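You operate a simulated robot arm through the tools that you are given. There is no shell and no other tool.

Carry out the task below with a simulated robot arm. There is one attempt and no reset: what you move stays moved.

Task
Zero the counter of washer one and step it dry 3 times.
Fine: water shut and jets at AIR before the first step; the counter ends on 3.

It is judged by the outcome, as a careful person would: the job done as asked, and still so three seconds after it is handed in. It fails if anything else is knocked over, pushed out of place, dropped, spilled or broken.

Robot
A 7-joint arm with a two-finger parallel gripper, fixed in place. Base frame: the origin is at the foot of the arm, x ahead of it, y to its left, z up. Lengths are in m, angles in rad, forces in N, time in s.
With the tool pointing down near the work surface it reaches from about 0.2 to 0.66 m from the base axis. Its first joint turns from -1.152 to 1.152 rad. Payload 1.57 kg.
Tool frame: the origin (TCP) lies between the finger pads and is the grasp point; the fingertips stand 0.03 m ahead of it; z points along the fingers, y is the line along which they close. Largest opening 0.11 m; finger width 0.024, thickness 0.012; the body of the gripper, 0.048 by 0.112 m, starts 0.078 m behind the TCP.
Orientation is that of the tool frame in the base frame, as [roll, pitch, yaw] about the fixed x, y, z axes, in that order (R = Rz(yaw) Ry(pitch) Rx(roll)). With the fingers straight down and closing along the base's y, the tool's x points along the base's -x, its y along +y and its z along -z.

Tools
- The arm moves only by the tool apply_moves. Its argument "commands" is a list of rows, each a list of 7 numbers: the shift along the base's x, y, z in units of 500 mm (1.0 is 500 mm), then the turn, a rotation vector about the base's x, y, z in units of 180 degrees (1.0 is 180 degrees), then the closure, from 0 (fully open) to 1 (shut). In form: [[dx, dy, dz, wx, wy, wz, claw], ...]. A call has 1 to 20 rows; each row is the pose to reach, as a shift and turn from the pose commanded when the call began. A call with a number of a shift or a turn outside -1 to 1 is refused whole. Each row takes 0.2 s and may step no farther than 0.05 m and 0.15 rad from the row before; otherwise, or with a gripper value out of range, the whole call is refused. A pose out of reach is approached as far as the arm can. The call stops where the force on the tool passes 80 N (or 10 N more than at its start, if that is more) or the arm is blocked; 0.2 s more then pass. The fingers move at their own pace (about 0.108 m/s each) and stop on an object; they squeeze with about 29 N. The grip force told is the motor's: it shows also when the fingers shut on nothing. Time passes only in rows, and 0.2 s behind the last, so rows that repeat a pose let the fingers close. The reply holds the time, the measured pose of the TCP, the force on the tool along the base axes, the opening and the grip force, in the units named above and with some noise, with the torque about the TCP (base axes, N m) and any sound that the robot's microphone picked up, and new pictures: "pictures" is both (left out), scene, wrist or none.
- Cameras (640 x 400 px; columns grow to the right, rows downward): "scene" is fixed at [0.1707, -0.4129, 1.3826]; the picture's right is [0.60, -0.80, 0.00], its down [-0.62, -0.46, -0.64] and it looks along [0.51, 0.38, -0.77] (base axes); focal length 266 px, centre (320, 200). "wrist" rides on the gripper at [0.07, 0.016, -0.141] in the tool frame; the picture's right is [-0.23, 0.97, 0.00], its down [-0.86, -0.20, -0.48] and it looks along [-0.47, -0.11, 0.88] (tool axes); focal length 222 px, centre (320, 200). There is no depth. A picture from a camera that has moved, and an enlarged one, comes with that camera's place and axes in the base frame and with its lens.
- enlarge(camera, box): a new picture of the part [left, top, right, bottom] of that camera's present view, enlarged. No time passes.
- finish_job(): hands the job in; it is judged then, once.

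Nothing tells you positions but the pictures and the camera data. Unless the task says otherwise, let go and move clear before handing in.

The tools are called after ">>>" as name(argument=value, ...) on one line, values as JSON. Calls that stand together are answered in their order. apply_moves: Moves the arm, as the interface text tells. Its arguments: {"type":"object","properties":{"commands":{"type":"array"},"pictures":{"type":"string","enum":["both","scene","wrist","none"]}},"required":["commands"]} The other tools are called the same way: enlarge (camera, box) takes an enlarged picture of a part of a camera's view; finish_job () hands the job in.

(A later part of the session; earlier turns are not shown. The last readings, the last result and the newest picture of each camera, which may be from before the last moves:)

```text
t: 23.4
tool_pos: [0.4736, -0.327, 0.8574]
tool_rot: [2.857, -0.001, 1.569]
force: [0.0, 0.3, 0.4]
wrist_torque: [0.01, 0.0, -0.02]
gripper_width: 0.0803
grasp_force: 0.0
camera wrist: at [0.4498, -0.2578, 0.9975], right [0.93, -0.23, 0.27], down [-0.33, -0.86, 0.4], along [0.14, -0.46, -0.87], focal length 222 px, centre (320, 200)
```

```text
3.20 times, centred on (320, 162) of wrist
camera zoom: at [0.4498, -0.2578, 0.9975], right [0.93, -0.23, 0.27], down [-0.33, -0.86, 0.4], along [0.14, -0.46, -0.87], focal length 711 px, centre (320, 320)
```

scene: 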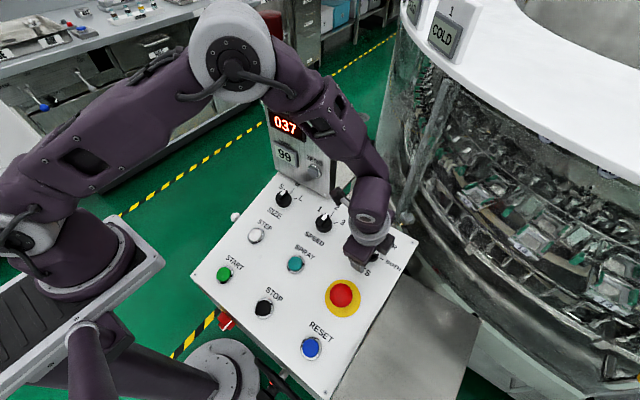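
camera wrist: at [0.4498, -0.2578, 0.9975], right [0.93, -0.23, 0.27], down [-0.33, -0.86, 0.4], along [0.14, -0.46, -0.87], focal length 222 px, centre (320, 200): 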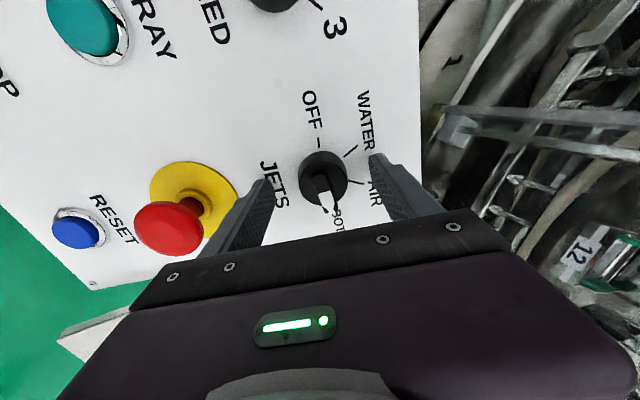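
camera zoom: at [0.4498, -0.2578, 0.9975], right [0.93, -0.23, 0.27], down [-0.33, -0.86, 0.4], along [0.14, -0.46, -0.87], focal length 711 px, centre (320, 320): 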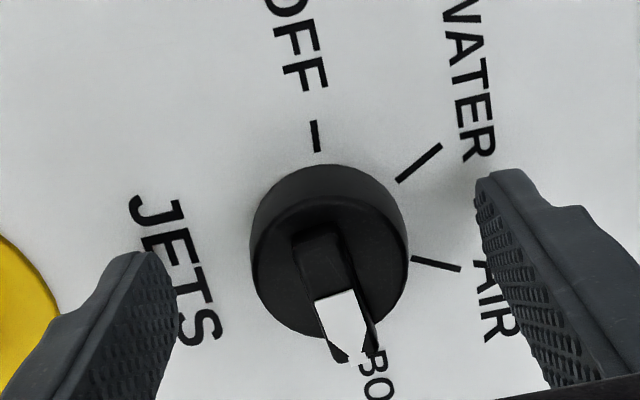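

The knob is between the fingers with the pointer running perpendicular to the closing direction. I'll nudge the centre by about 2 mm and close on it.

>>> apply_moves(commands=[[0.003, -0.0034, 0, 0, 0, 0, 0.27], [0.003, -0.0034, 0, 0, 0, 0, 0.5], [0.003, -0.0034, 0, 0, 0, 0, 0.6], [0.003, -0.0034, 0, 0, 0, 0, 1], [0.003, -0.0034, 0, 0, 0, 0, 1], [0.003, -0.0034, 0, 0, 0, 0, 1]], pictures="wrist")

>>> enlarge(camera="wrist", box=[220, 100, 420, 225])

```text
t: 24.8
tool_pos: [0.475, -0.3297, 0.858]
tool_rot: [2.859, -0.004, 1.572]
force: [0.5, -0.3, -1.0]
wrist_torque: [-0.01, 0.02, -0.02]
gripper_width: 0.0397
grasp_force: 45.3
camera wrist: at [0.4515, -0.2596, 0.9978], right [0.94, -0.23, 0.27], down [-0.32, -0.86, 0.4], along [0.14, -0.46, -0.87], focal length 222 px, centre (320, 200)
```

wrist: 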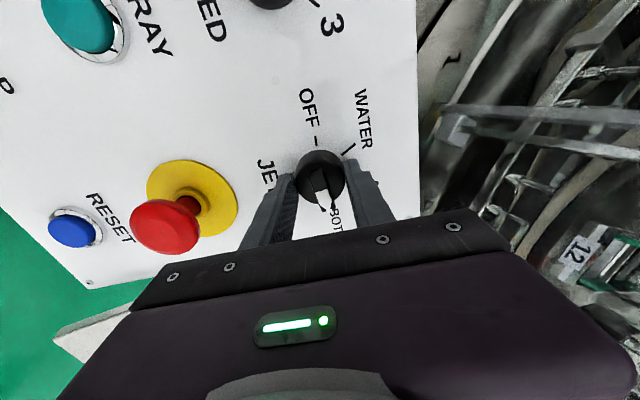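

```text
3.20 times, centred on (320, 162) of wrist
camera zoom: at [0.4515, -0.2596, 0.9978], right [0.94, -0.23, 0.27], down [-0.32, -0.86, 0.4], along [0.14, -0.46, -0.87], focal length 711 px, centre (320, 320)
```

zoom: 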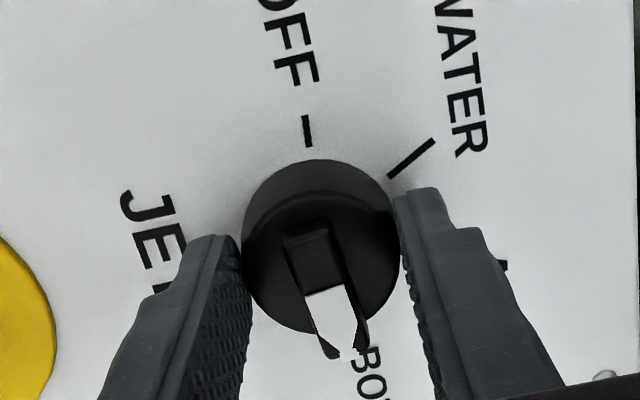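

The knob is gripped (40 mm across, almost no side force). I'll turn it +60° counter-clockwise toward AIR.

>>> apply_moves(commands=[[0, 0, 0, -0.0117, 0, 0.04, 1], [0, 0, 0, -0.0233, 0, 0.08, 1], [0, 0, 0, -0.035, 0, 0.12, 1], [0, 0, 0, -0.0467, 0, 0.16, 1], [0, 0, 0, -0.0583, 0, 0.2, 1], [0, 0, 0, -0.07, 0, 0.24, 1], [0, 0, 0, -0.0817, 0, 0.28, 1], [0, 0, 0, -0.0933, 0, 0.32, 1], [0, 0, 0, -0.0933, 0, 0.32, 1]], pictures="both")

>>> enlarge(camera="wrist", box=[220, 100, 420, 225])

```text
t: 26.8
tool_pos: [0.474, -0.3307, 0.8558]
tool_rot: [2.998, 0.246, 2.604]
force: [-9.7, 2.7, 6.9]
wrist_torque: [0.06, 0.29, 0.01]
gripper_width: 0.0397
grasp_force: 44.9
camera wrist: at [0.3855, -0.2807, 0.9784], right [0.66, 0.73, 0.19], down [0.48, -0.6, 0.64], along [0.58, -0.33, -0.75], focal length 222 px, centre (320, 200)
```

scene: 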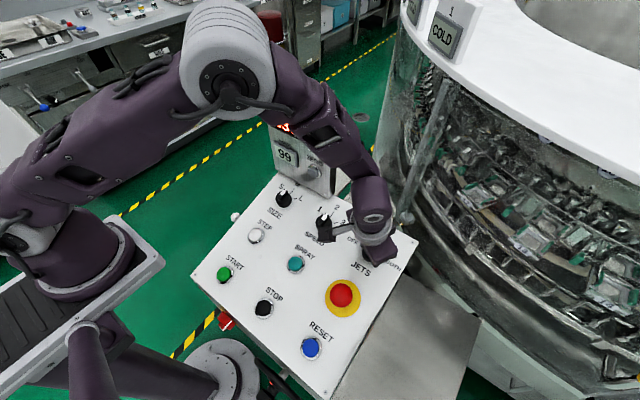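
wrist: 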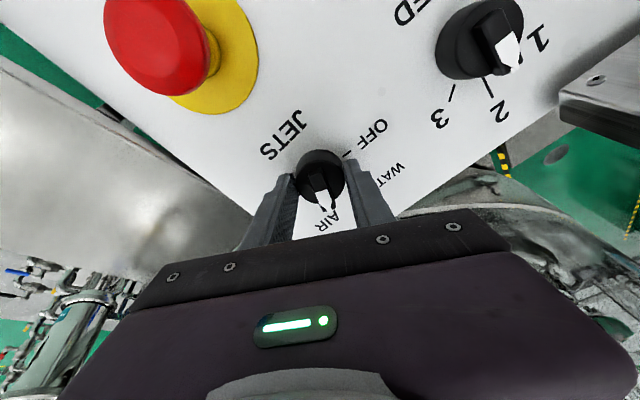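

```text
3.20 times, centred on (320, 162) of wrist
camera zoom: at [0.3855, -0.2807, 0.9784], right [0.66, 0.73, 0.19], down [0.48, -0.6, 0.64], along [0.58, -0.33, -0.75], focal length 711 px, centre (320, 320)
```

zoom: 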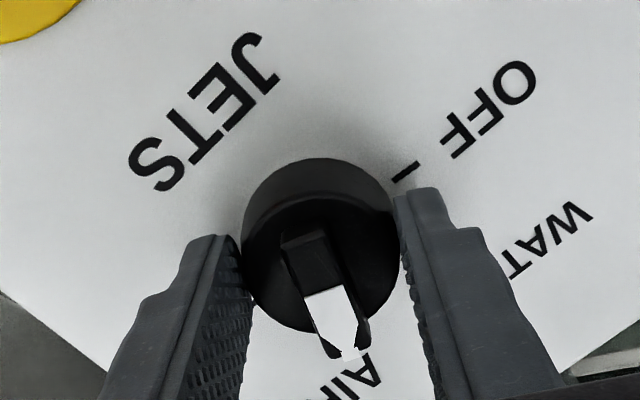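

The pointer turned with the grip and now points at AIR. I'll open the fingers and back off along the panel normal to verify.

>>> apply_moves(commands=[[0, 0, 0, 0, 0, 0, 0.5], [0, 0, 0, 0, 0, 0, 0.27], [0, 0, 0, 0, 0, 0, 0.2], [-0.012, 0, 0.04, 0, 0, 0, 0.2], [-0.024, 0, 0.08, 0, 0, 0, 0.1], [-0.048, 0, 0.16, 0, 0, 0, 0], [-0.048, 0, 0.16, 0, 0, 0, 0]], pictures="both")

>>> enlarge(camera="wrist", box=[220, 100, 420, 225])

```text
t: 28.4
tool_pos: [0.4495, -0.3273, 0.9366]
tool_rot: [2.997, 0.244, 2.6]
force: [-0.1, 0.0, 0.7]
wrist_torque: [-0.02, 0.0, 0.03]
gripper_width: 0.1101
grasp_force: 0.0
camera wrist: at [0.3605, -0.2787, 1.0582], right [0.66, 0.73, 0.19], down [0.48, -0.6, 0.64], along [0.58, -0.33, -0.75], focal length 222 px, centre (320, 200)
```

scene: 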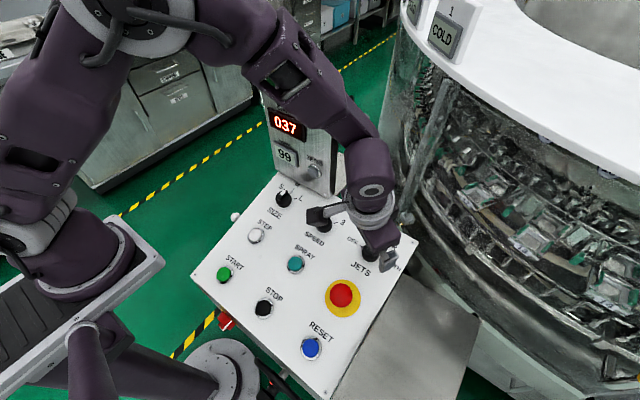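
wrist: 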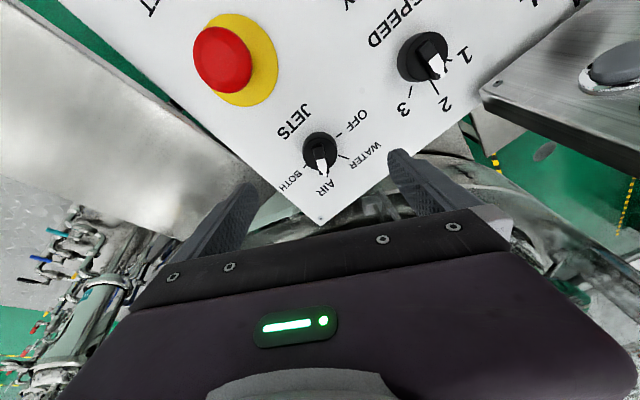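

```text
3.20 times, centred on (320, 162) of wrist
camera zoom: at [0.3605, -0.2787, 1.0582], right [0.66, 0.73, 0.19], down [0.48, -0.6, 0.64], along [0.58, -0.33, -0.75], focal length 711 px, centre (320, 320)
```

zoom: 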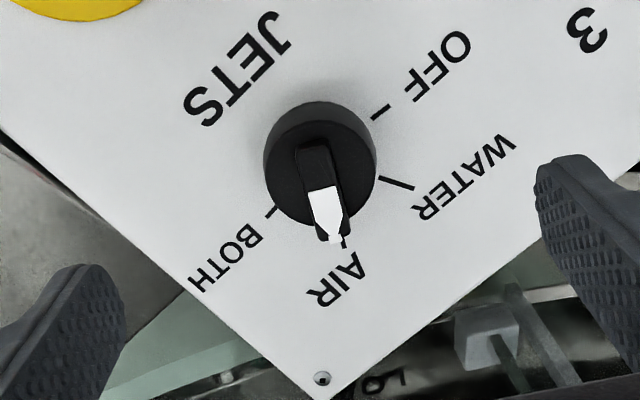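

JETS is now clearly at AIR. Next is the ZERO button on the upright box face (about x 0.533, y -0.123, z 0.93), so I'll return the tool to neutral, then pitch it forward to look at and press the button.

>>> apply_moves(commands=[[-0.036, 0.0428, 0.0412, -0.0048, 0.0179, 0.0331, 0], [-0.072, 0.0856, 0.0824, -0.0096, 0.0358, 0.0662, 0], [-0.108, 0.1284, 0.1236, -0.0144, 0.0537, 0.0993, 0], [-0.144, 0.1712, 0.1648, -0.0192, 0.0716, 0.1324, 0], [-0.18, 0.214, 0.206, -0.024, 0.0895, 0.1655, 0], [-0.18, 0.214, 0.206, -0.024, 0.0895, 0.1655, 0]], pictures="none")

```text
t: 29.8
tool_pos: [0.3584, -0.2226, 1.0392]
tool_rot: [-3.141, -0.004, -3.139]
force: [0.1, -0.3, 0.4]
wrist_torque: [0.03, -0.03, 0.01]
gripper_width: 0.1099
grasp_force: 0.0
```

>>> apply_moves(commands=[[0.005, 0.025, 0, 0, -0.0417, 0, 0], [0.01, 0.05, 0, 0, -0.0833, 0, 0], [0.015, 0.075, 0, 0, -0.125, 0, 0], [0.02, 0.1, -0.02, 0, -0.1667, 0, 0], [0.025, 0.125, -0.04, 0, -0.2083, 0, 0], [0.03, 0.15, -0.06, 0, -0.25, 0, 0], [0.035, 0.175, -0.08, 0, -0.2917, 0, 0], [0.04, 0.2, -0.1, 0, -0.3333, 0, 0], [0.04, 0.2, -0.1, 0, -0.3333, 0, 0]], pictures="both")

>>> enlarge(camera="wrist", box=[220, 100, 420, 225])

```text
t: 31.8
tool_pos: [0.4013, -0.1727, 0.9861]
tool_rot: [-3.138, 1.041, -3.14]
force: [0.6, -0.5, 0.5]
wrist_torque: [0.01, 0.03, 0.0]
gripper_width: 0.1102
grasp_force: 0.1
out of reach, approached as far as the arm can: row 5, 6, 7, 8, 9
camera wrist: at [0.2436, -0.1552, 0.9978], right [0.11, 0.97, 0.19], down [0.02, -0.2, 0.98], along [0.99, -0.11, -0.04], focal length 222 px, centre (320, 200)
```

scene: 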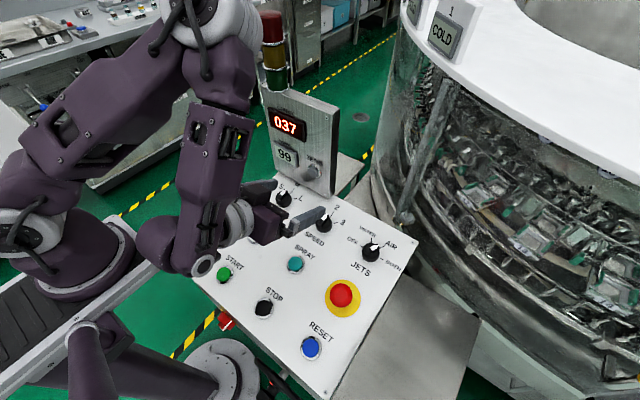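
wrist: 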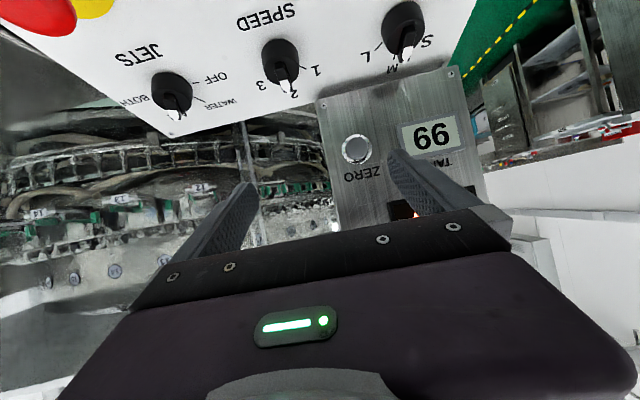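

```text
3.20 times, centred on (320, 162) of wrist
camera zoom: at [0.2436, -0.1552, 0.9978], right [0.11, 0.97, 0.19], down [0.02, -0.2, 0.98], along [0.99, -0.11, -0.04], focal length 711 px, centre (320, 320)
```

zoom: 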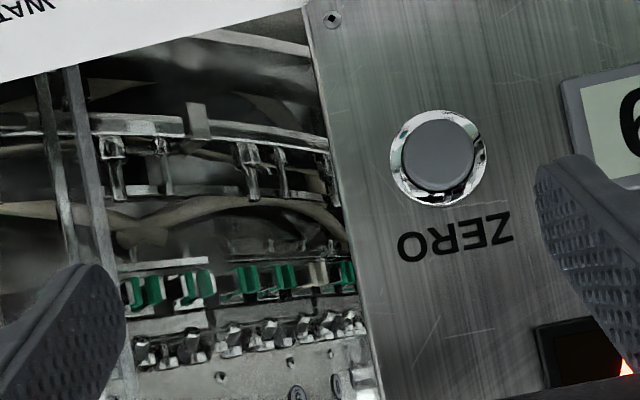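

The camera sees ZERO straight on, its cap about 29 mm across at (0.533, -0.126, 0.931). I'll close the fingers and line up in front of it.

>>> apply_moves(commands=[[0.02, 0.02, 0, 0, 0, 0, 1], [0.05, 0.05, -0.03, 0, 0, 0, 1], [0.08, 0.08, -0.07, 0, 0, 0, 1], [0.1, 0.0954, -0.1002, 0, 0, 0, 1], [0.1174, 0.0954, -0.1002, 0, 0, 0, 1], [0.1174, 0.0954, -0.1002, 0, 0, 0, 1]], pictures="both")

>>> enlarge(camera="wrist", box=[220, 75, 420, 200])

>>> enlarge(camera="scene", box=[230, 80, 380, 200])

```text
t: 33.1
tool_pos: [0.4625, -0.1251, 0.9364]
tool_rot: [-3.139, 1.041, -3.138]
force: [-0.2, 0.2, 1.4]
wrist_torque: [0.0, 0.0, 0.01]
gripper_width: 0.0002
grasp_force: 21.0
out of reach, approached as far as the arm can: row 1, 2, 3, 4, 5
camera wrist: at [0.3056, -0.1082, 0.9473], right [0.12, 0.97, 0.2], down [0.02, -0.2, 0.98], along [0.99, -0.11, -0.04], focal length 222 px, centre (320, 200)
```

scene: 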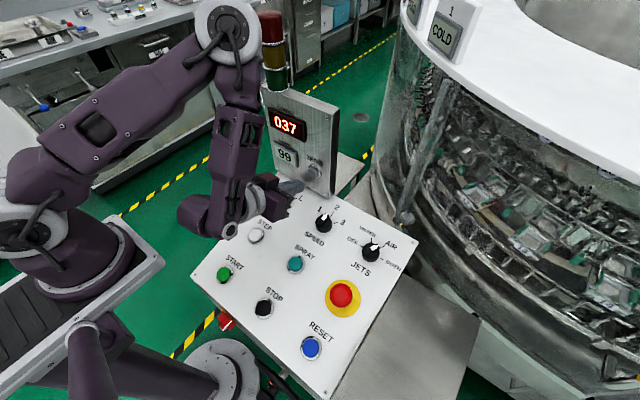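
wrist: 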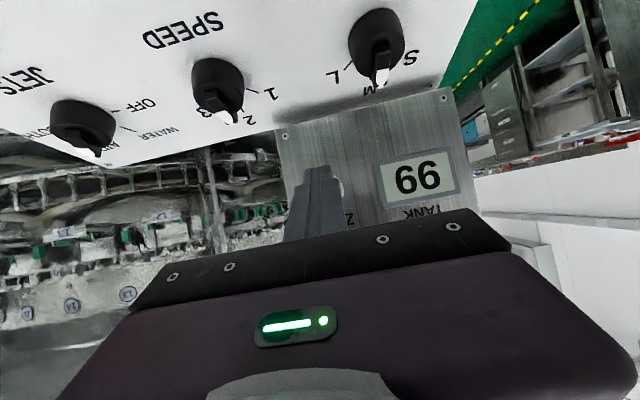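

```text
3.20 times, centred on (320, 138) of wrist
camera zoom: at [0.3056, -0.1082, 0.9473], right [0.12, 0.97, 0.2], down [0.02, -0.2, 0.98], along [0.99, -0.11, -0.04], focal length 711 px, centre (320, 400)
```

zoom: 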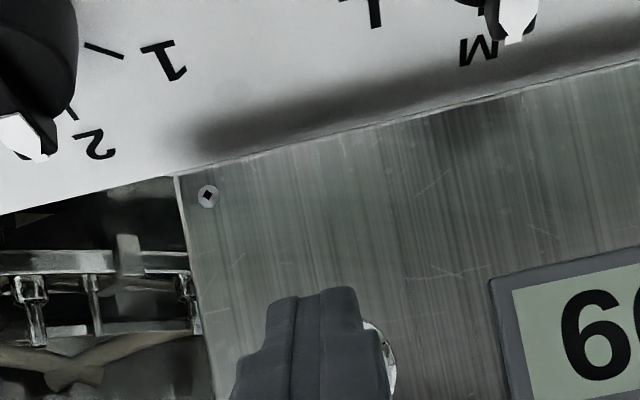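

```text
3.33 times, centred on (305, 140) of scene
camera zoom: at [0.1707, -0.4129, 1.3826], right [0.6, -0.8, 0.0], down [-0.62, -0.46, -0.64], along [0.51, 0.38, -0.77], focal length 886 px, centre (370, 400)
```

zoom: 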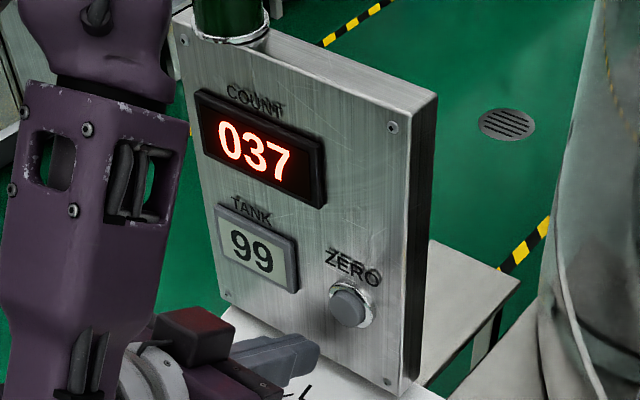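

The fingertip lines up with ZERO in both views, about 38 mm short of it. I'll advance gently along +x to press it.

>>> apply_moves(commands=[[0.03, 0, 0, 0, 0, 0, 1], [0.06, 0, 0, 0, 0, 0, 1], [0.07, 0, 0, 0, 0, 0, 1], [0.078, 0, 0, 0, 0, 0, 1], [0.084, 0, 0, 0, 0, 0, 1], [0.088, 0, 0, 0, 0, 0, 1]], pictures="both")

>>> enlarge(camera="scene", box=[230, 80, 380, 200])

```text
t: 34.5
tool_pos: [0.5028, -0.1227, 0.9362]
tool_rot: [-3.14, 1.04, 3.139]
force: [-32.0, 1.7, 11.1]
wrist_torque: [0.01, -0.21, 0.06]
gripper_width: 0.0
grasp_force: 21.4
heard: click
camera wrist: at [0.3463, -0.1061, 0.948], right [0.12, 0.97, 0.2], down [0.02, -0.2, 0.98], along [0.99, -0.11, -0.04], focal length 222 px, centre (320, 200)
```

scene: 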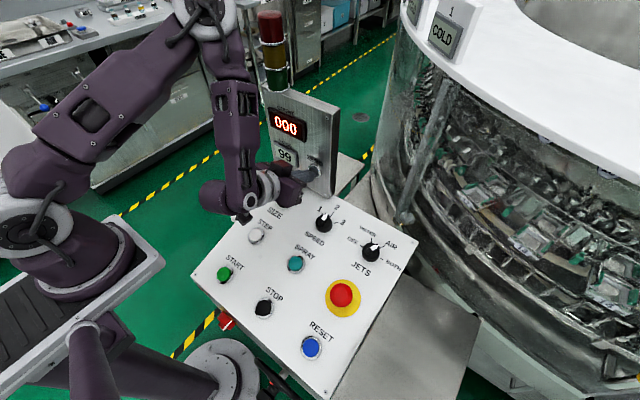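
wrist: 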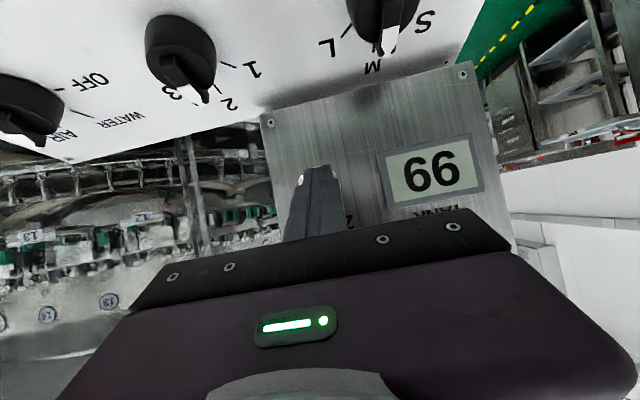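

```text
3.33 times, centred on (305, 140) of scene
camera zoom: at [0.1697, -0.4128, 1.3827], right [0.6, -0.8, 0.0], down [-0.62, -0.46, -0.64], along [0.51, 0.38, -0.77], focal length 886 px, centre (370, 400)
```

zoom: 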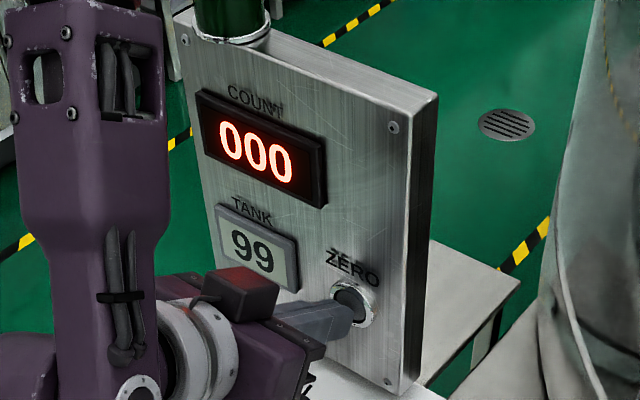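

A click was heard and the counter reads 000. I'll back straight out and return to the tool-down orientation above the STEP button.

>>> apply_moves(commands=[[-0.05, 0, 0, 0, 0, 0, 1], [-0.12, 0.01, 0.03, 0, 0, 0, 1], [-0.17, 0.02, 0.08, 0, 0.03, 0, 1], [-0.19, 0.04, 0.11, 0, 0.07, 0, 1], [-0.2, 0.06, 0.12, 0, 0.11, 0, 1], [-0.21, 0.08, 0.12, 0, 0.15, 0, 1], [-0.217, 0.1, 0.12, 0, 0.19, 0, 1], [-0.217, 0.124, 0.1, 0, 0.23, 0, 1], [-0.217, 0.124, 0.06, 0, 0.27, 0, 1], [-0.217, 0.124, 0.0, 0, 0.31, 0, 1], [-0.217, 0.124, -0.06, 0, 0.3333, 0, 1], [-0.217, 0.124, -0.06, 0, 0.3333, 0, 1]], pictures="both")

>>> enlarge(camera="wrist", box=[220, 50, 420, 175])

>>> enlarge(camera="scene", box=[210, 170, 370, 270])

```text
t: 37.1
tool_pos: [0.3974, -0.0624, 0.9077]
tool_rot: [-3.139, -0.006, -3.139]
force: [0.2, -0.1, -0.4]
wrist_torque: [-0.02, 0.03, 0.0]
gripper_width: 0.0
grasp_force: 21.1
out of reach, approached as far as the arm can: row 2, 3, 4, 5
camera wrist: at [0.3291, -0.0441, 1.0494], right [0.23, 0.97, 0.0], down [0.86, -0.2, 0.47], along [0.46, -0.11, -0.88], focal length 222 px, centre (320, 200)
```

scene: 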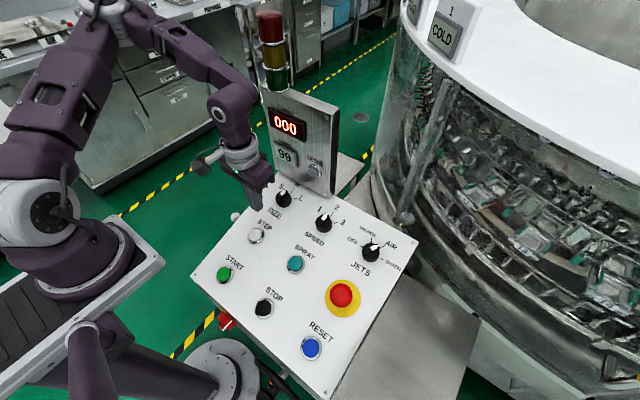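
wrist: 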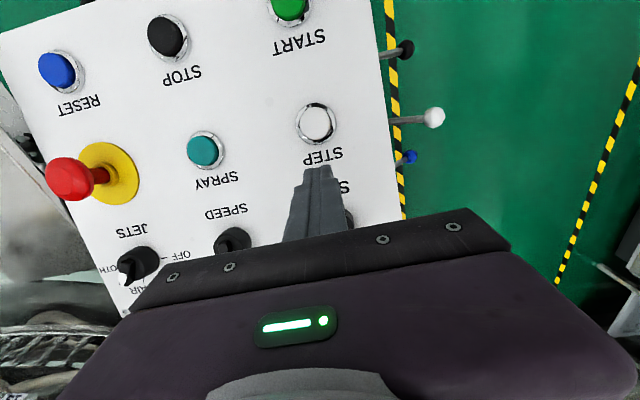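

```text
3.20 times, centred on (320, 112) of wrist
camera zoom: at [0.3291, -0.0441, 1.0494], right [0.23, 0.97, 0.0], down [0.86, -0.2, 0.47], along [0.46, -0.11, -0.88], focal length 711 px, centre (320, 480)
```

zoom: 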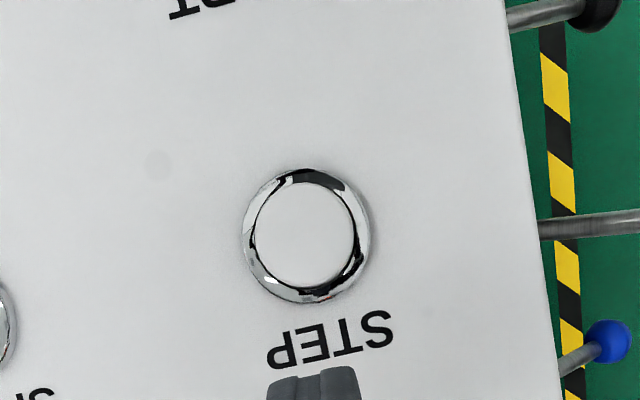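

```text
4.00 times, centred on (290, 220) of scene
camera zoom: at [0.1707, -0.4129, 1.3826], right [0.6, -0.8, 0.0], down [-0.62, -0.46, -0.64], along [0.51, 0.38, -0.77], focal length 1063 px, centre (440, 120)
```

zoom: 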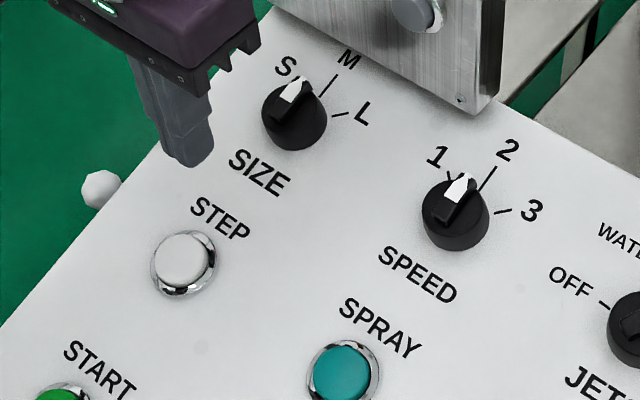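

The counter shows 000 and the fingers are closed above the SIZE/STEP area; the STEP cap is about 35 mm across near (0.369, -0.058, 0.787). I'll tilt to match the panel slope and hover about 30 mm above its centre.

>>> apply_moves(commands=[[-0.03, 0.0022, -0.02, 0, -0.023, 0, 1], [-0.06, 0.0044, -0.05, 0, -0.046, 0, 1], [-0.0908, 0.0088, -0.085, 0, -0.07, 0, 1], [-0.0908, 0.0088, -0.1202, 0, -0.0917, 0, 1], [-0.0908, 0.0088, -0.1202, 0, -0.0917, 0, 1]], pictures="both")

>>> enlarge(camera="wrist", box=[220, 75, 420, 200])

>>> enlarge(camera="scene", box=[190, 170, 350, 270])

```text
t: 38.4
tool_pos: [0.3504, -0.0557, 0.8547]
tool_rot: [-3.14, 0.248, 3.141]
force: [1.0, -0.2, 0.3]
wrist_torque: [-0.01, 0.01, 0.0]
gripper_width: 0.0
grasp_force: 21.7
out of reach, approached as far as the arm can: row 4, 5
camera wrist: at [0.2497, -0.0394, 0.9751], right [0.22, 0.97, 0.05], down [0.71, -0.2, 0.68], along [0.67, -0.11, -0.74], focal length 222 px, centre (320, 200)
```

scene: 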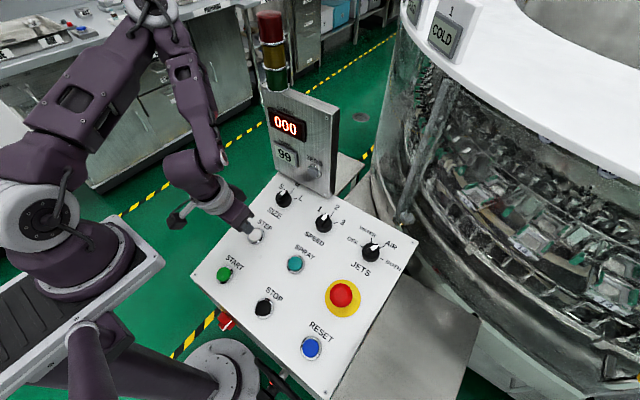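
wrist: 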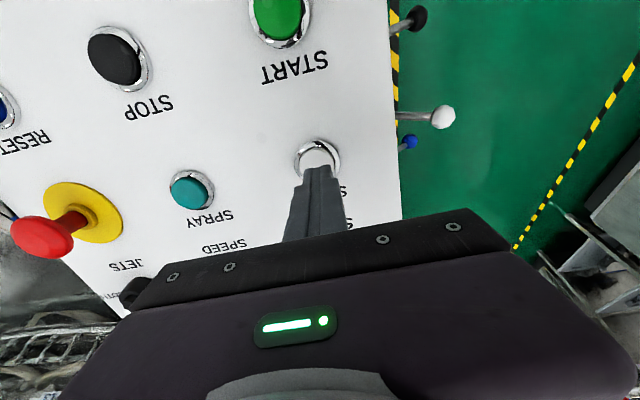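

```text
3.20 times, centred on (320, 138) of wrist
camera zoom: at [0.2497, -0.0394, 0.9751], right [0.22, 0.97, 0.05], down [0.71, -0.2, 0.68], along [0.67, -0.11, -0.74], focal length 711 px, centre (320, 400)
```

zoom: 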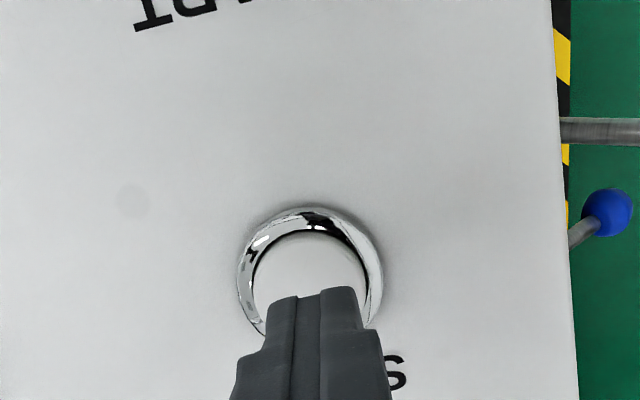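

```text
4.00 times, centred on (270, 220) of scene
camera zoom: at [0.1707, -0.4129, 1.3826], right [0.6, -0.8, 0.0], down [-0.62, -0.46, -0.64], along [0.51, 0.38, -0.77], focal length 1063 px, centre (520, 120)
```

zoom: 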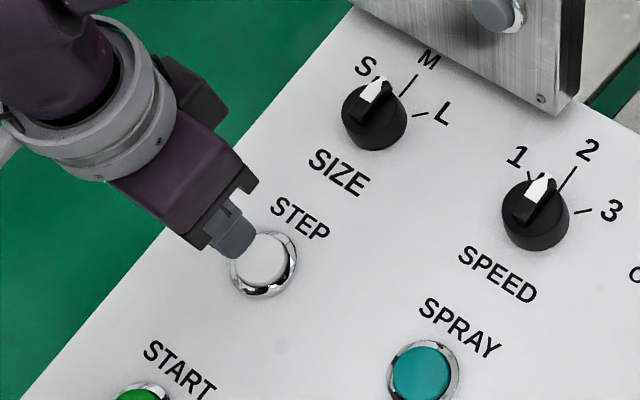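

The arm is near its inner reach limit with that tilt, so I'll go back to a vertical tool, which reaches STEP fine. The refined cap centre is about (0.369, -0.059, 0.790).

>>> apply_moves(commands=[[0.007, -0.002, 0.01, 0, 0.026, 0, 1], [0.014, -0.004, 0.01, 0, 0.053, 0, 1], [0.0212, -0.0066, 0, 0, 0.079, 0, 1], [0.0212, -0.0066, -0.0094, 0, 0.079, 0, 1], [0.0212, -0.0066, -0.0094, 0, 0.079, 0, 1]], pictures="both")

>>> enlarge(camera="wrist", box=[220, 75, 420, 200])

>>> enlarge(camera="scene", box=[190, 170, 350, 270])

```text
t: 39.5
tool_pos: [0.363, -0.0605, 0.8506]
tool_rot: [-3.14, 0.035, -3.141]
force: [-0.4, -0.2, 0.6]
wrist_torque: [-0.01, 0.02, 0.0]
gripper_width: 0.0
grasp_force: 21.4
camera wrist: at [0.2885, -0.0436, 0.9901], right [0.23, 0.97, 0.01], down [0.84, -0.2, 0.51], along [0.5, -0.11, -0.86], focal length 222 px, centre (320, 200)
```

scene: 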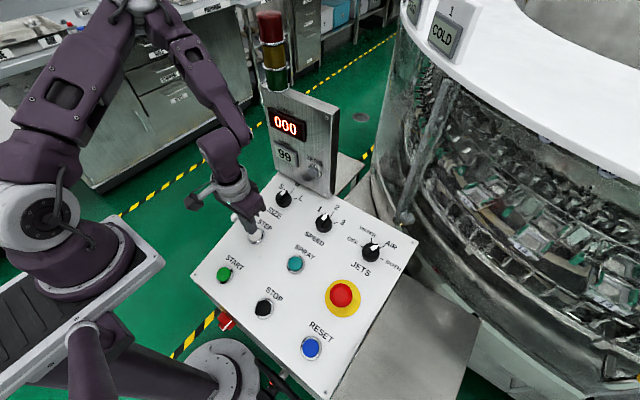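
wrist: 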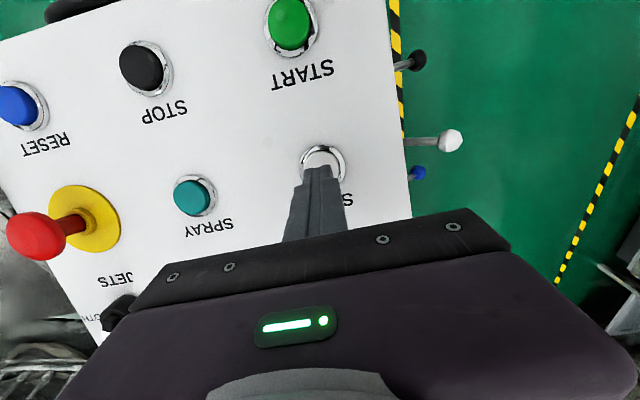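

```text
3.20 times, centred on (320, 138) of wrist
camera zoom: at [0.2885, -0.0436, 0.9901], right [0.23, 0.97, 0.01], down [0.84, -0.2, 0.51], along [0.5, -0.11, -0.86], focal length 711 px, centre (320, 400)
```

zoom: 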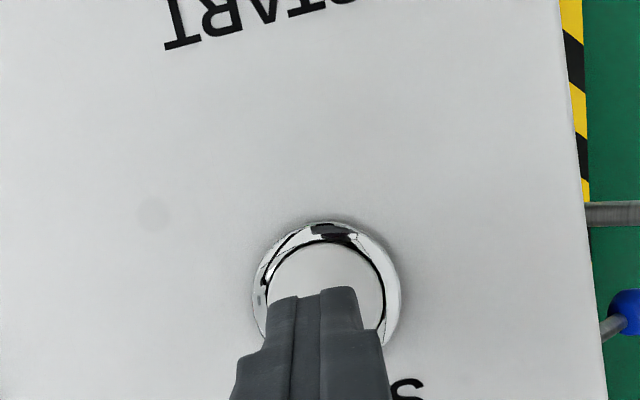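

```text
4.00 times, centred on (270, 220) of scene
camera zoom: at [0.1707, -0.4129, 1.3826], right [0.6, -0.8, 0.0], down [-0.62, -0.46, -0.64], along [0.51, 0.38, -0.77], focal length 1063 px, centre (520, 120)
```

zoom: 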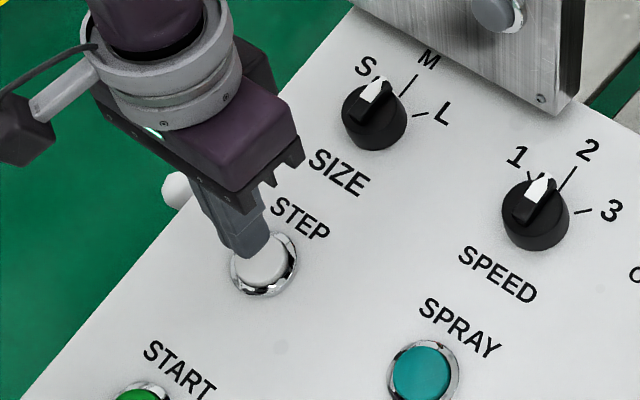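

The fingertip is centred over STEP about 29 mm above the cap, with water shut, jets at AIR and the counter at 000. I'll press down slowly for the first step.

>>> apply_moves(commands=[[-0.004, 0.003, -0.03, 0, 0, 0, 1], [-0.004, 0.003, -0.048, 0, 0, 0, 1], [-0.003, 0.003, -0.056, 0, 0, 0, 1], [-0.002, 0.003, -0.062, 0, 0, 0, 1], [-0.001, 0.003, -0.067, 0, 0, 0, 1]], pictures="both")

>>> enlarge(camera="scene", box=[230, 80, 380, 200])

>>> enlarge(camera="scene", box=[190, 170, 350, 270])

```text
t: 40.8
tool_pos: [0.3618, -0.0592, 0.8161]
tool_rot: [-3.14, 0.039, 3.141]
force: [6.0, 5.6, 73.0]
wrist_torque: [0.21, -1.09, -0.03]
gripper_width: 0.0
grasp_force: 21.5
heard: click
camera wrist: at [0.2876, -0.0417, 0.9559], right [0.23, 0.97, 0.01], down [0.84, -0.2, 0.51], along [0.5, -0.11, -0.86], focal length 222 px, centre (320, 200)
```

scene: 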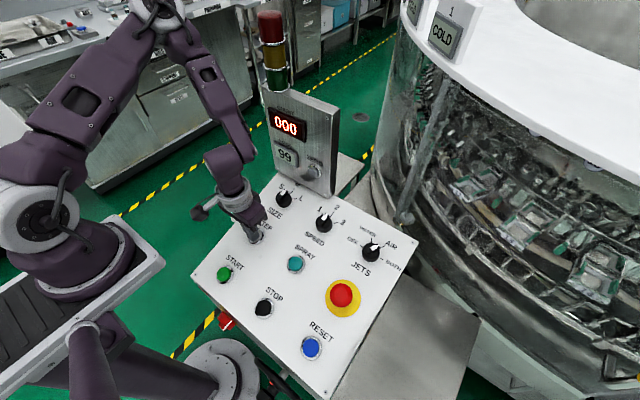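
wrist: 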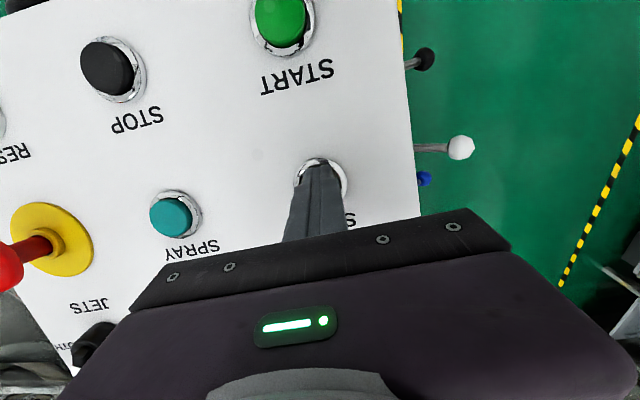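

```text
3.33 times, centred on (305, 140) of scene
camera zoom: at [0.17, -0.4126, 1.3828], right [0.6, -0.8, 0.0], down [-0.62, -0.46, -0.64], along [0.51, 0.38, -0.77], focal length 886 px, centre (370, 400)
```

zoom: 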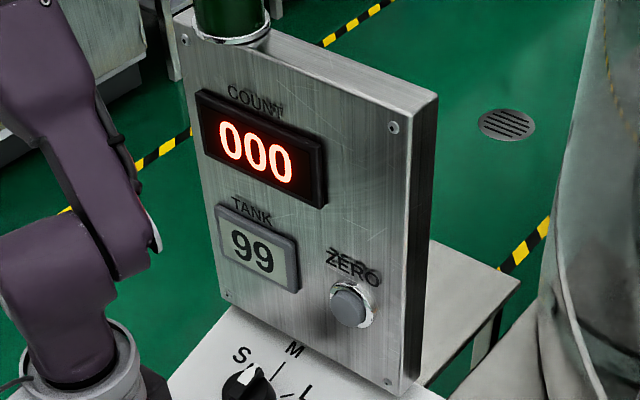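

```text
4.00 times, centred on (270, 220) of scene
camera zoom: at [0.17, -0.4126, 1.3828], right [0.6, -0.8, 0.0], down [-0.62, -0.46, -0.64], along [0.51, 0.38, -0.77], focal length 1063 px, centre (520, 120)
```

zoom: 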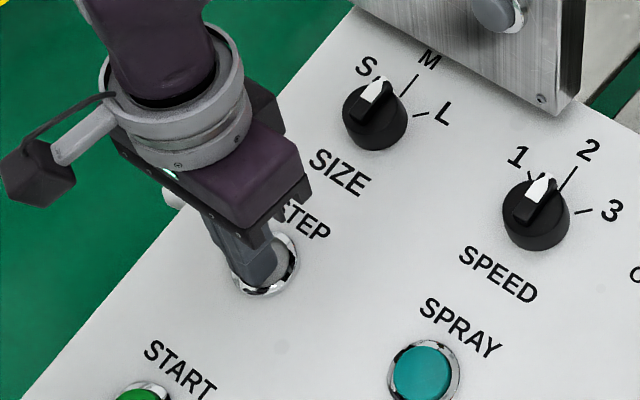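

A click was heard and the carousel seems to be indexing. I'll release and wait to see whether the counter advances.

>>> apply_moves(commands=[[0, 0, 0.015, 0, 0, 0, 1], [0, 0, 0.035, 0, 0, 0, 1], [0, 0, 0.045, 0, 0, 0, 1], [0, 0, 0.045, 0, 0, 0, 1], [0, 0, 0.045, 0, 0, 0, 1], [0, 0, 0.045, 0, 0, 0, 1]], pictures="both")

>>> enlarge(camera="scene", box=[230, 0, 380, 200])

```text
t: 42.1
tool_pos: [0.3608, -0.0591, 0.8384]
tool_rot: [-3.14, 0.035, -3.141]
force: [0.0, 0.8, 0.2]
wrist_torque: [0.0, 0.0, 0.01]
gripper_width: 0.0
grasp_force: 21.4
camera wrist: at [0.2869, -0.0416, 0.9775], right [0.23, 0.97, 0.01], down [0.84, -0.2, 0.51], along [0.5, -0.11, -0.86], focal length 222 px, centre (320, 200)
```

scene: 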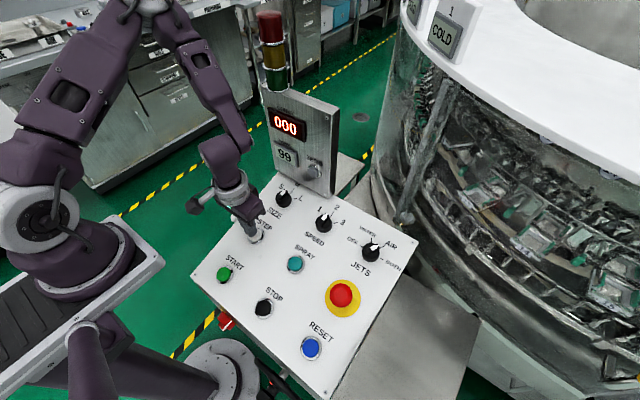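
wrist: 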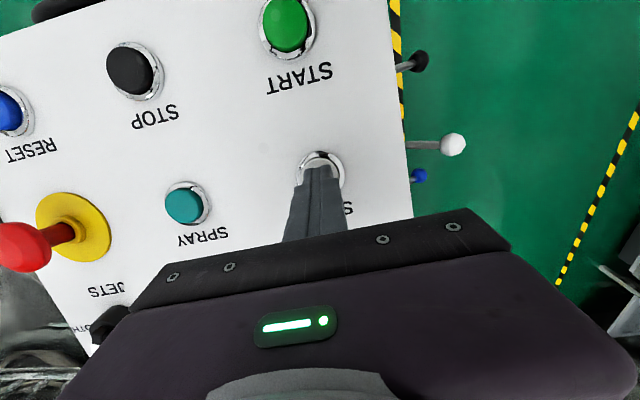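

```text
2.00 times, centred on (305, 100) of scene
camera zoom: at [0.1707, -0.4129, 1.3826], right [0.6, -0.8, 0.0], down [-0.62, -0.46, -0.64], along [0.51, 0.38, -0.77], focal length 532 px, centre (350, 400)
```

zoom: 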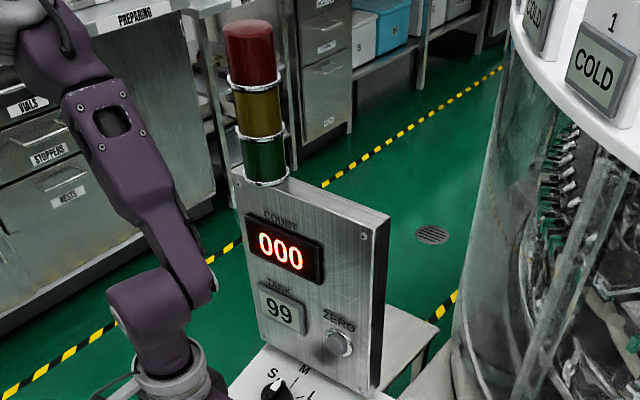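

The counter is still 000, possibly because the index motion isn't finished. I'll wait a few more seconds and watch the carousel and counter.

>>> apply_moves(commands=[[0, 0, 0, 0, 0, 0, 1], [0, 0, 0, 0, 0, 0, 1], [0, 0, 0, 0, 0, 0, 1], [0, 0, 0, 0, 0, 0, 1], [0, 0, 0, 0, 0, 0, 1], [0, 0, 0, 0, 0, 0, 1], [0, 0, 0, 0, 0, 0, 1], [0, 0, 0, 0, 0, 0, 1], [0, 0, 0, 0, 0, 0, 1], [0, 0, 0, 0, 0, 0, 1]], pictures="scene")

>>> enlarge(camera="scene", box=[230, 0, 380, 200])

>>> enlarge(camera="scene", box=[380, 80, 640, 300])

```text
t: 44.4
tool_pos: [0.361, -0.0587, 0.8374]
tool_rot: [-3.14, 0.034, 3.141]
force: [0.1, 0.2, 0.2]
wrist_torque: [0.02, 0.04, 0.04]
gripper_width: 0.0001
grasp_force: 21.0
```

scene: 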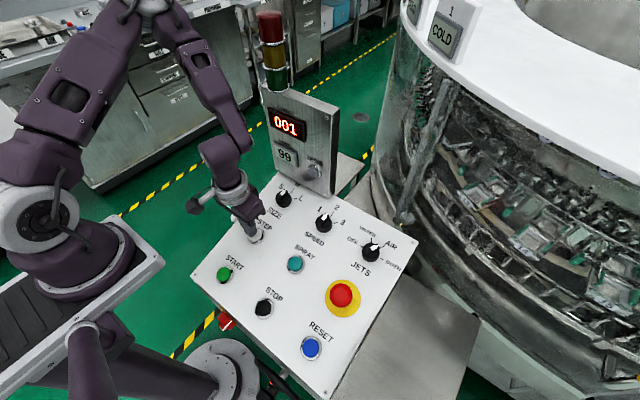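

```text
2.00 times, centred on (305, 100) of scene
camera zoom: at [0.1707, -0.4129, 1.3826], right [0.6, -0.8, 0.0], down [-0.62, -0.46, -0.64], along [0.51, 0.38, -0.77], focal length 532 px, centre (350, 400)
```

zoom: 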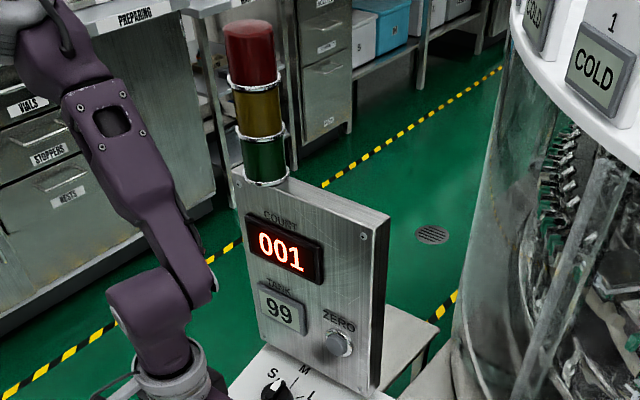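

```text
1.82 times, centred on (510, 190) of scene
camera zoom: at [0.1707, -0.4129, 1.3826], right [0.6, -0.8, 0.0], down [-0.62, -0.46, -0.64], along [0.51, 0.38, -0.77], focal length 483 px, centre (-26, 218)
```

zoom: 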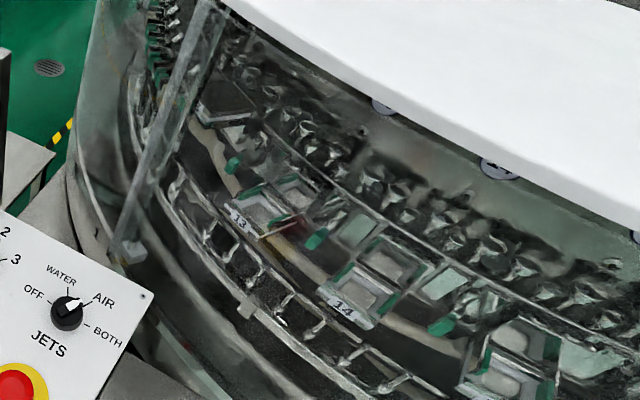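

The counter now reads 001 and JETS still shows AIR. I'll wait another second to confirm the carousel is at rest before the second step.

>>> apply_moves(commands=[[0, 0, 0, 0, 0, 0, 1], [0, 0, 0, 0, 0, 0, 1], [0, 0, 0, 0, 0, 0, 1], [0, 0, 0, 0, 0, 0, 1], [0, 0, 0, 0, 0, 0, 1], [0, 0, 0, 0, 0, 0, 1]], pictures="scene")

>>> enlarge(camera="scene", box=[380, 80, 640, 300])

```text
t: 45.8
tool_pos: [0.3612, -0.0586, 0.8389]
tool_rot: [-3.139, 0.034, -3.14]
force: [0.2, -0.7, 0.2]
wrist_torque: [-0.03, 0.0, 0.01]
gripper_width: 0.0002
grasp_force: 21.4
```

scene: 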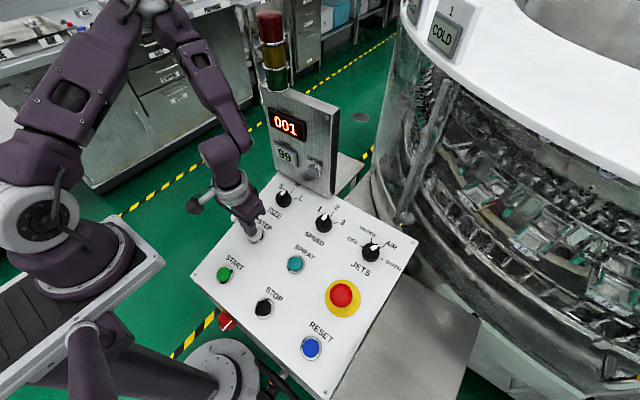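

```text
1.82 times, centred on (510, 190) of scene
camera zoom: at [0.1707, -0.4129, 1.3826], right [0.6, -0.8, 0.0], down [-0.62, -0.46, -0.64], along [0.51, 0.38, -0.77], focal length 483 px, centre (-26, 218)
```

zoom: 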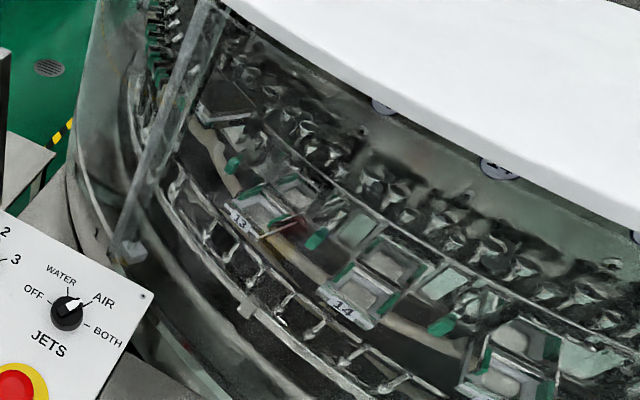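

The carousel is at rest with the counter at 001. I'll press STEP a second time, release, and wait for the cycle.

>>> apply_moves(commands=[[0, 0, -0.018, 0, 0, 0, 1], [0, 0, -0.03, 0, 0, 0, 1], [0, 0, -0.038, 0, 0, 0, 1], [0, 0, -0.044, 0, 0, 0, 1], [0, 0, -0.044, 0, 0, 0, 1], [0, 0, -0.025, 0, 0, 0, 1], [0, 0, 0, 0, 0, 0, 1], [0, 0, 0, 0, 0, 0, 1], [0, 0, 0, 0, 0, 0, 1], [0, 0, 0, 0, 0, 0, 1], [0, 0, 0, 0, 0, 0, 1], [0, 0, 0, 0, 0, 0, 1], [0, 0, 0, 0, 0, 0, 1], [0, 0, 0, 0, 0, 0, 1], [0, 0, 0, 0, 0, 0, 1], [0, 0, 0, 0, 0, 0, 1], [0, 0, 0, 0, 0, 0, 1], [0, 0, 0, 0, 0, 0, 1], [0, 0, 0, 0, 0, 0, 1], [0, 0, 0, 0, 0, 0, 1]], pictures="scene")

>>> enlarge(camera="scene", box=[230, 0, 380, 200])

```text
t: 50.0
tool_pos: [0.3609, -0.059, 0.8387]
tool_rot: [-3.141, 0.035, 3.141]
force: [-0.5, 0.7, -1.1]
wrist_torque: [-0.01, -0.03, -0.01]
gripper_width: 0.0
grasp_force: 21.2
heard: click
```

scene: 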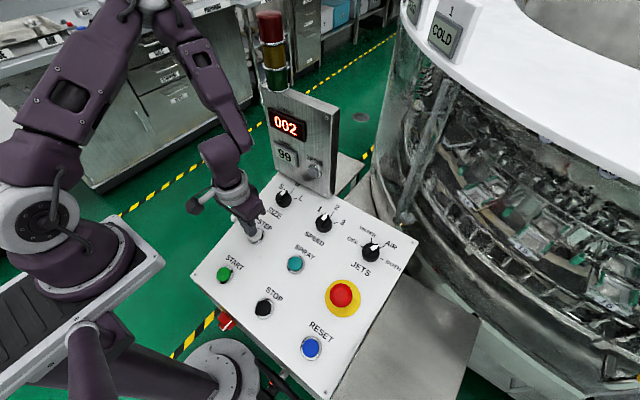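

```text
2.00 times, centred on (305, 100) of scene
camera zoom: at [0.1707, -0.4129, 1.3826], right [0.6, -0.8, 0.0], down [-0.62, -0.46, -0.64], along [0.51, 0.38, -0.77], focal length 532 px, centre (350, 400)
```

zoom: 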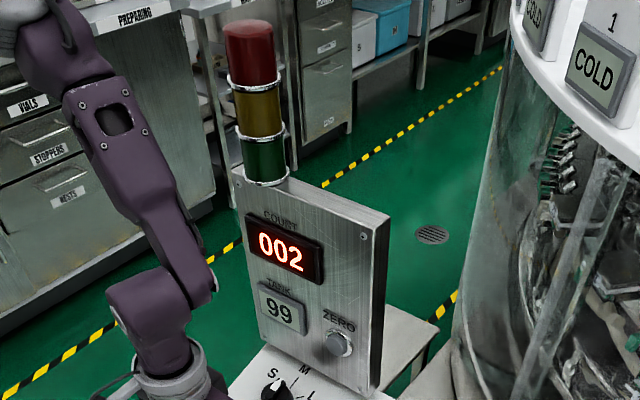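

The second step clicked and the counter reads 002. I'll let it settle briefly, then press STEP the third time.

>>> apply_moves(commands=[[0, 0, 0, 0, 0, 0, 1], [0, 0, 0, 0, 0, 0, 1], [0, 0, 0, 0, 0, 0, 1], [0, 0, 0, 0, 0, 0, 1], [0, 0, 0, 0, 0, 0, 1], [0, 0, 0, 0, 0, 0, 1]], pictures="scene")

```text
t: 51.4
tool_pos: [0.3626, -0.0587, 0.8388]
tool_rot: [-3.141, 0.035, -3.14]
force: [0.0, 0.8, 0.5]
wrist_torque: [0.01, 0.02, -0.03]
gripper_width: 0.0001
grasp_force: 21.5
```

scene: 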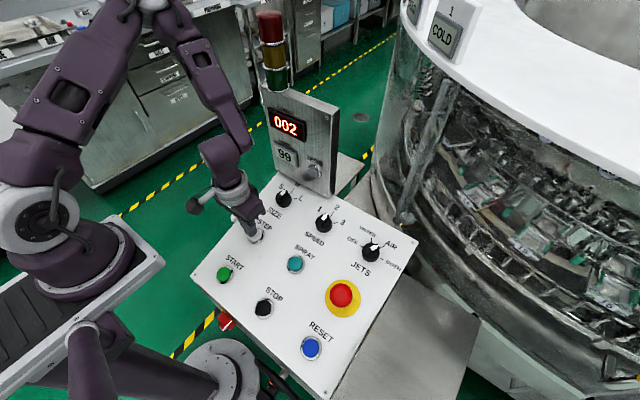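

The machine is still and shows 002. Now I'll make the third and last press.

>>> apply_moves(commands=[[0, 0, -0.018, 0, 0, 0, 1], [0, 0, -0.03, 0, 0, 0, 1], [0, 0, -0.038, 0, 0, 0, 1], [0, 0, -0.044, 0, 0, 0, 1], [0, 0, -0.044, 0, 0, 0, 1], [0, 0, -0.025, 0, 0, 0, 1], [0, 0, 0, 0, 0, 0, 1], [0, 0, 0, 0, 0, 0, 1], [0, 0, 0, 0, 0, 0, 1], [0, 0, 0, 0, 0, 0, 1], [0, 0, 0, 0, 0, 0, 1], [0, 0, 0, 0, 0, 0, 1], [0, 0, 0, 0, 0, 0, 1], [0, 0, 0, 0, 0, 0, 1], [0, 0, 0, 0, 0, 0, 1], [0, 0, 0, 0, 0, 0, 1], [0, 0, 0, 0, 0, 0, 1], [0, 0, 0, 0, 0, 0, 1], [0, 0, 0, 0, 0, 0, 1], [0, 0, 0, 0, 0, 0, 1]], pictures="scene")

>>> enlarge(camera="scene", box=[230, 0, 380, 200])

```text
t: 55.5
tool_pos: [0.3611, -0.0601, 0.8381]
tool_rot: [-3.14, 0.035, -3.142]
force: [0.4, -0.9, 0.7]
wrist_torque: [0.04, 0.0, -0.05]
gripper_width: 0.0001
grasp_force: 21.9
heard: click
```

scene: 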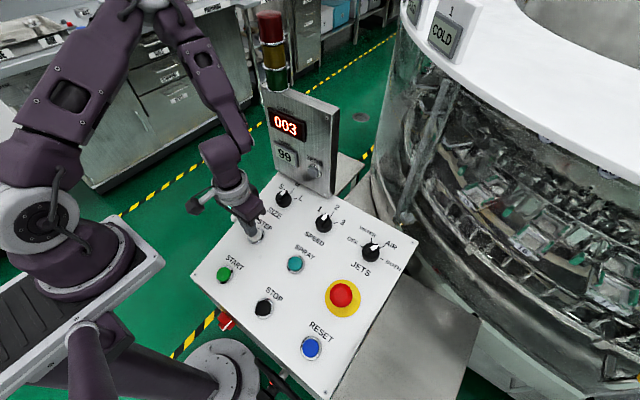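

```text
2.00 times, centred on (305, 100) of scene
camera zoom: at [0.1707, -0.4129, 1.3826], right [0.6, -0.8, 0.0], down [-0.62, -0.46, -0.64], along [0.51, 0.38, -0.77], focal length 532 px, centre (350, 400)
```

zoom: 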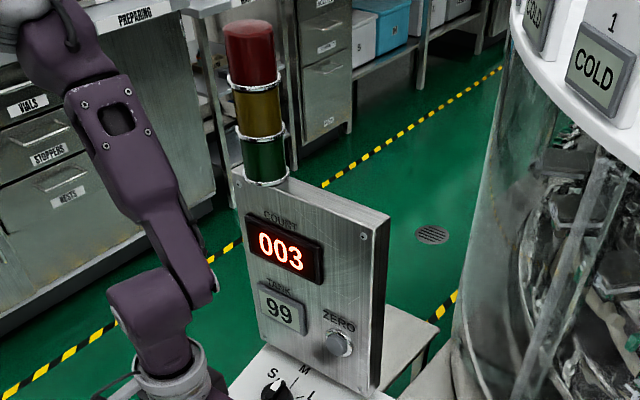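

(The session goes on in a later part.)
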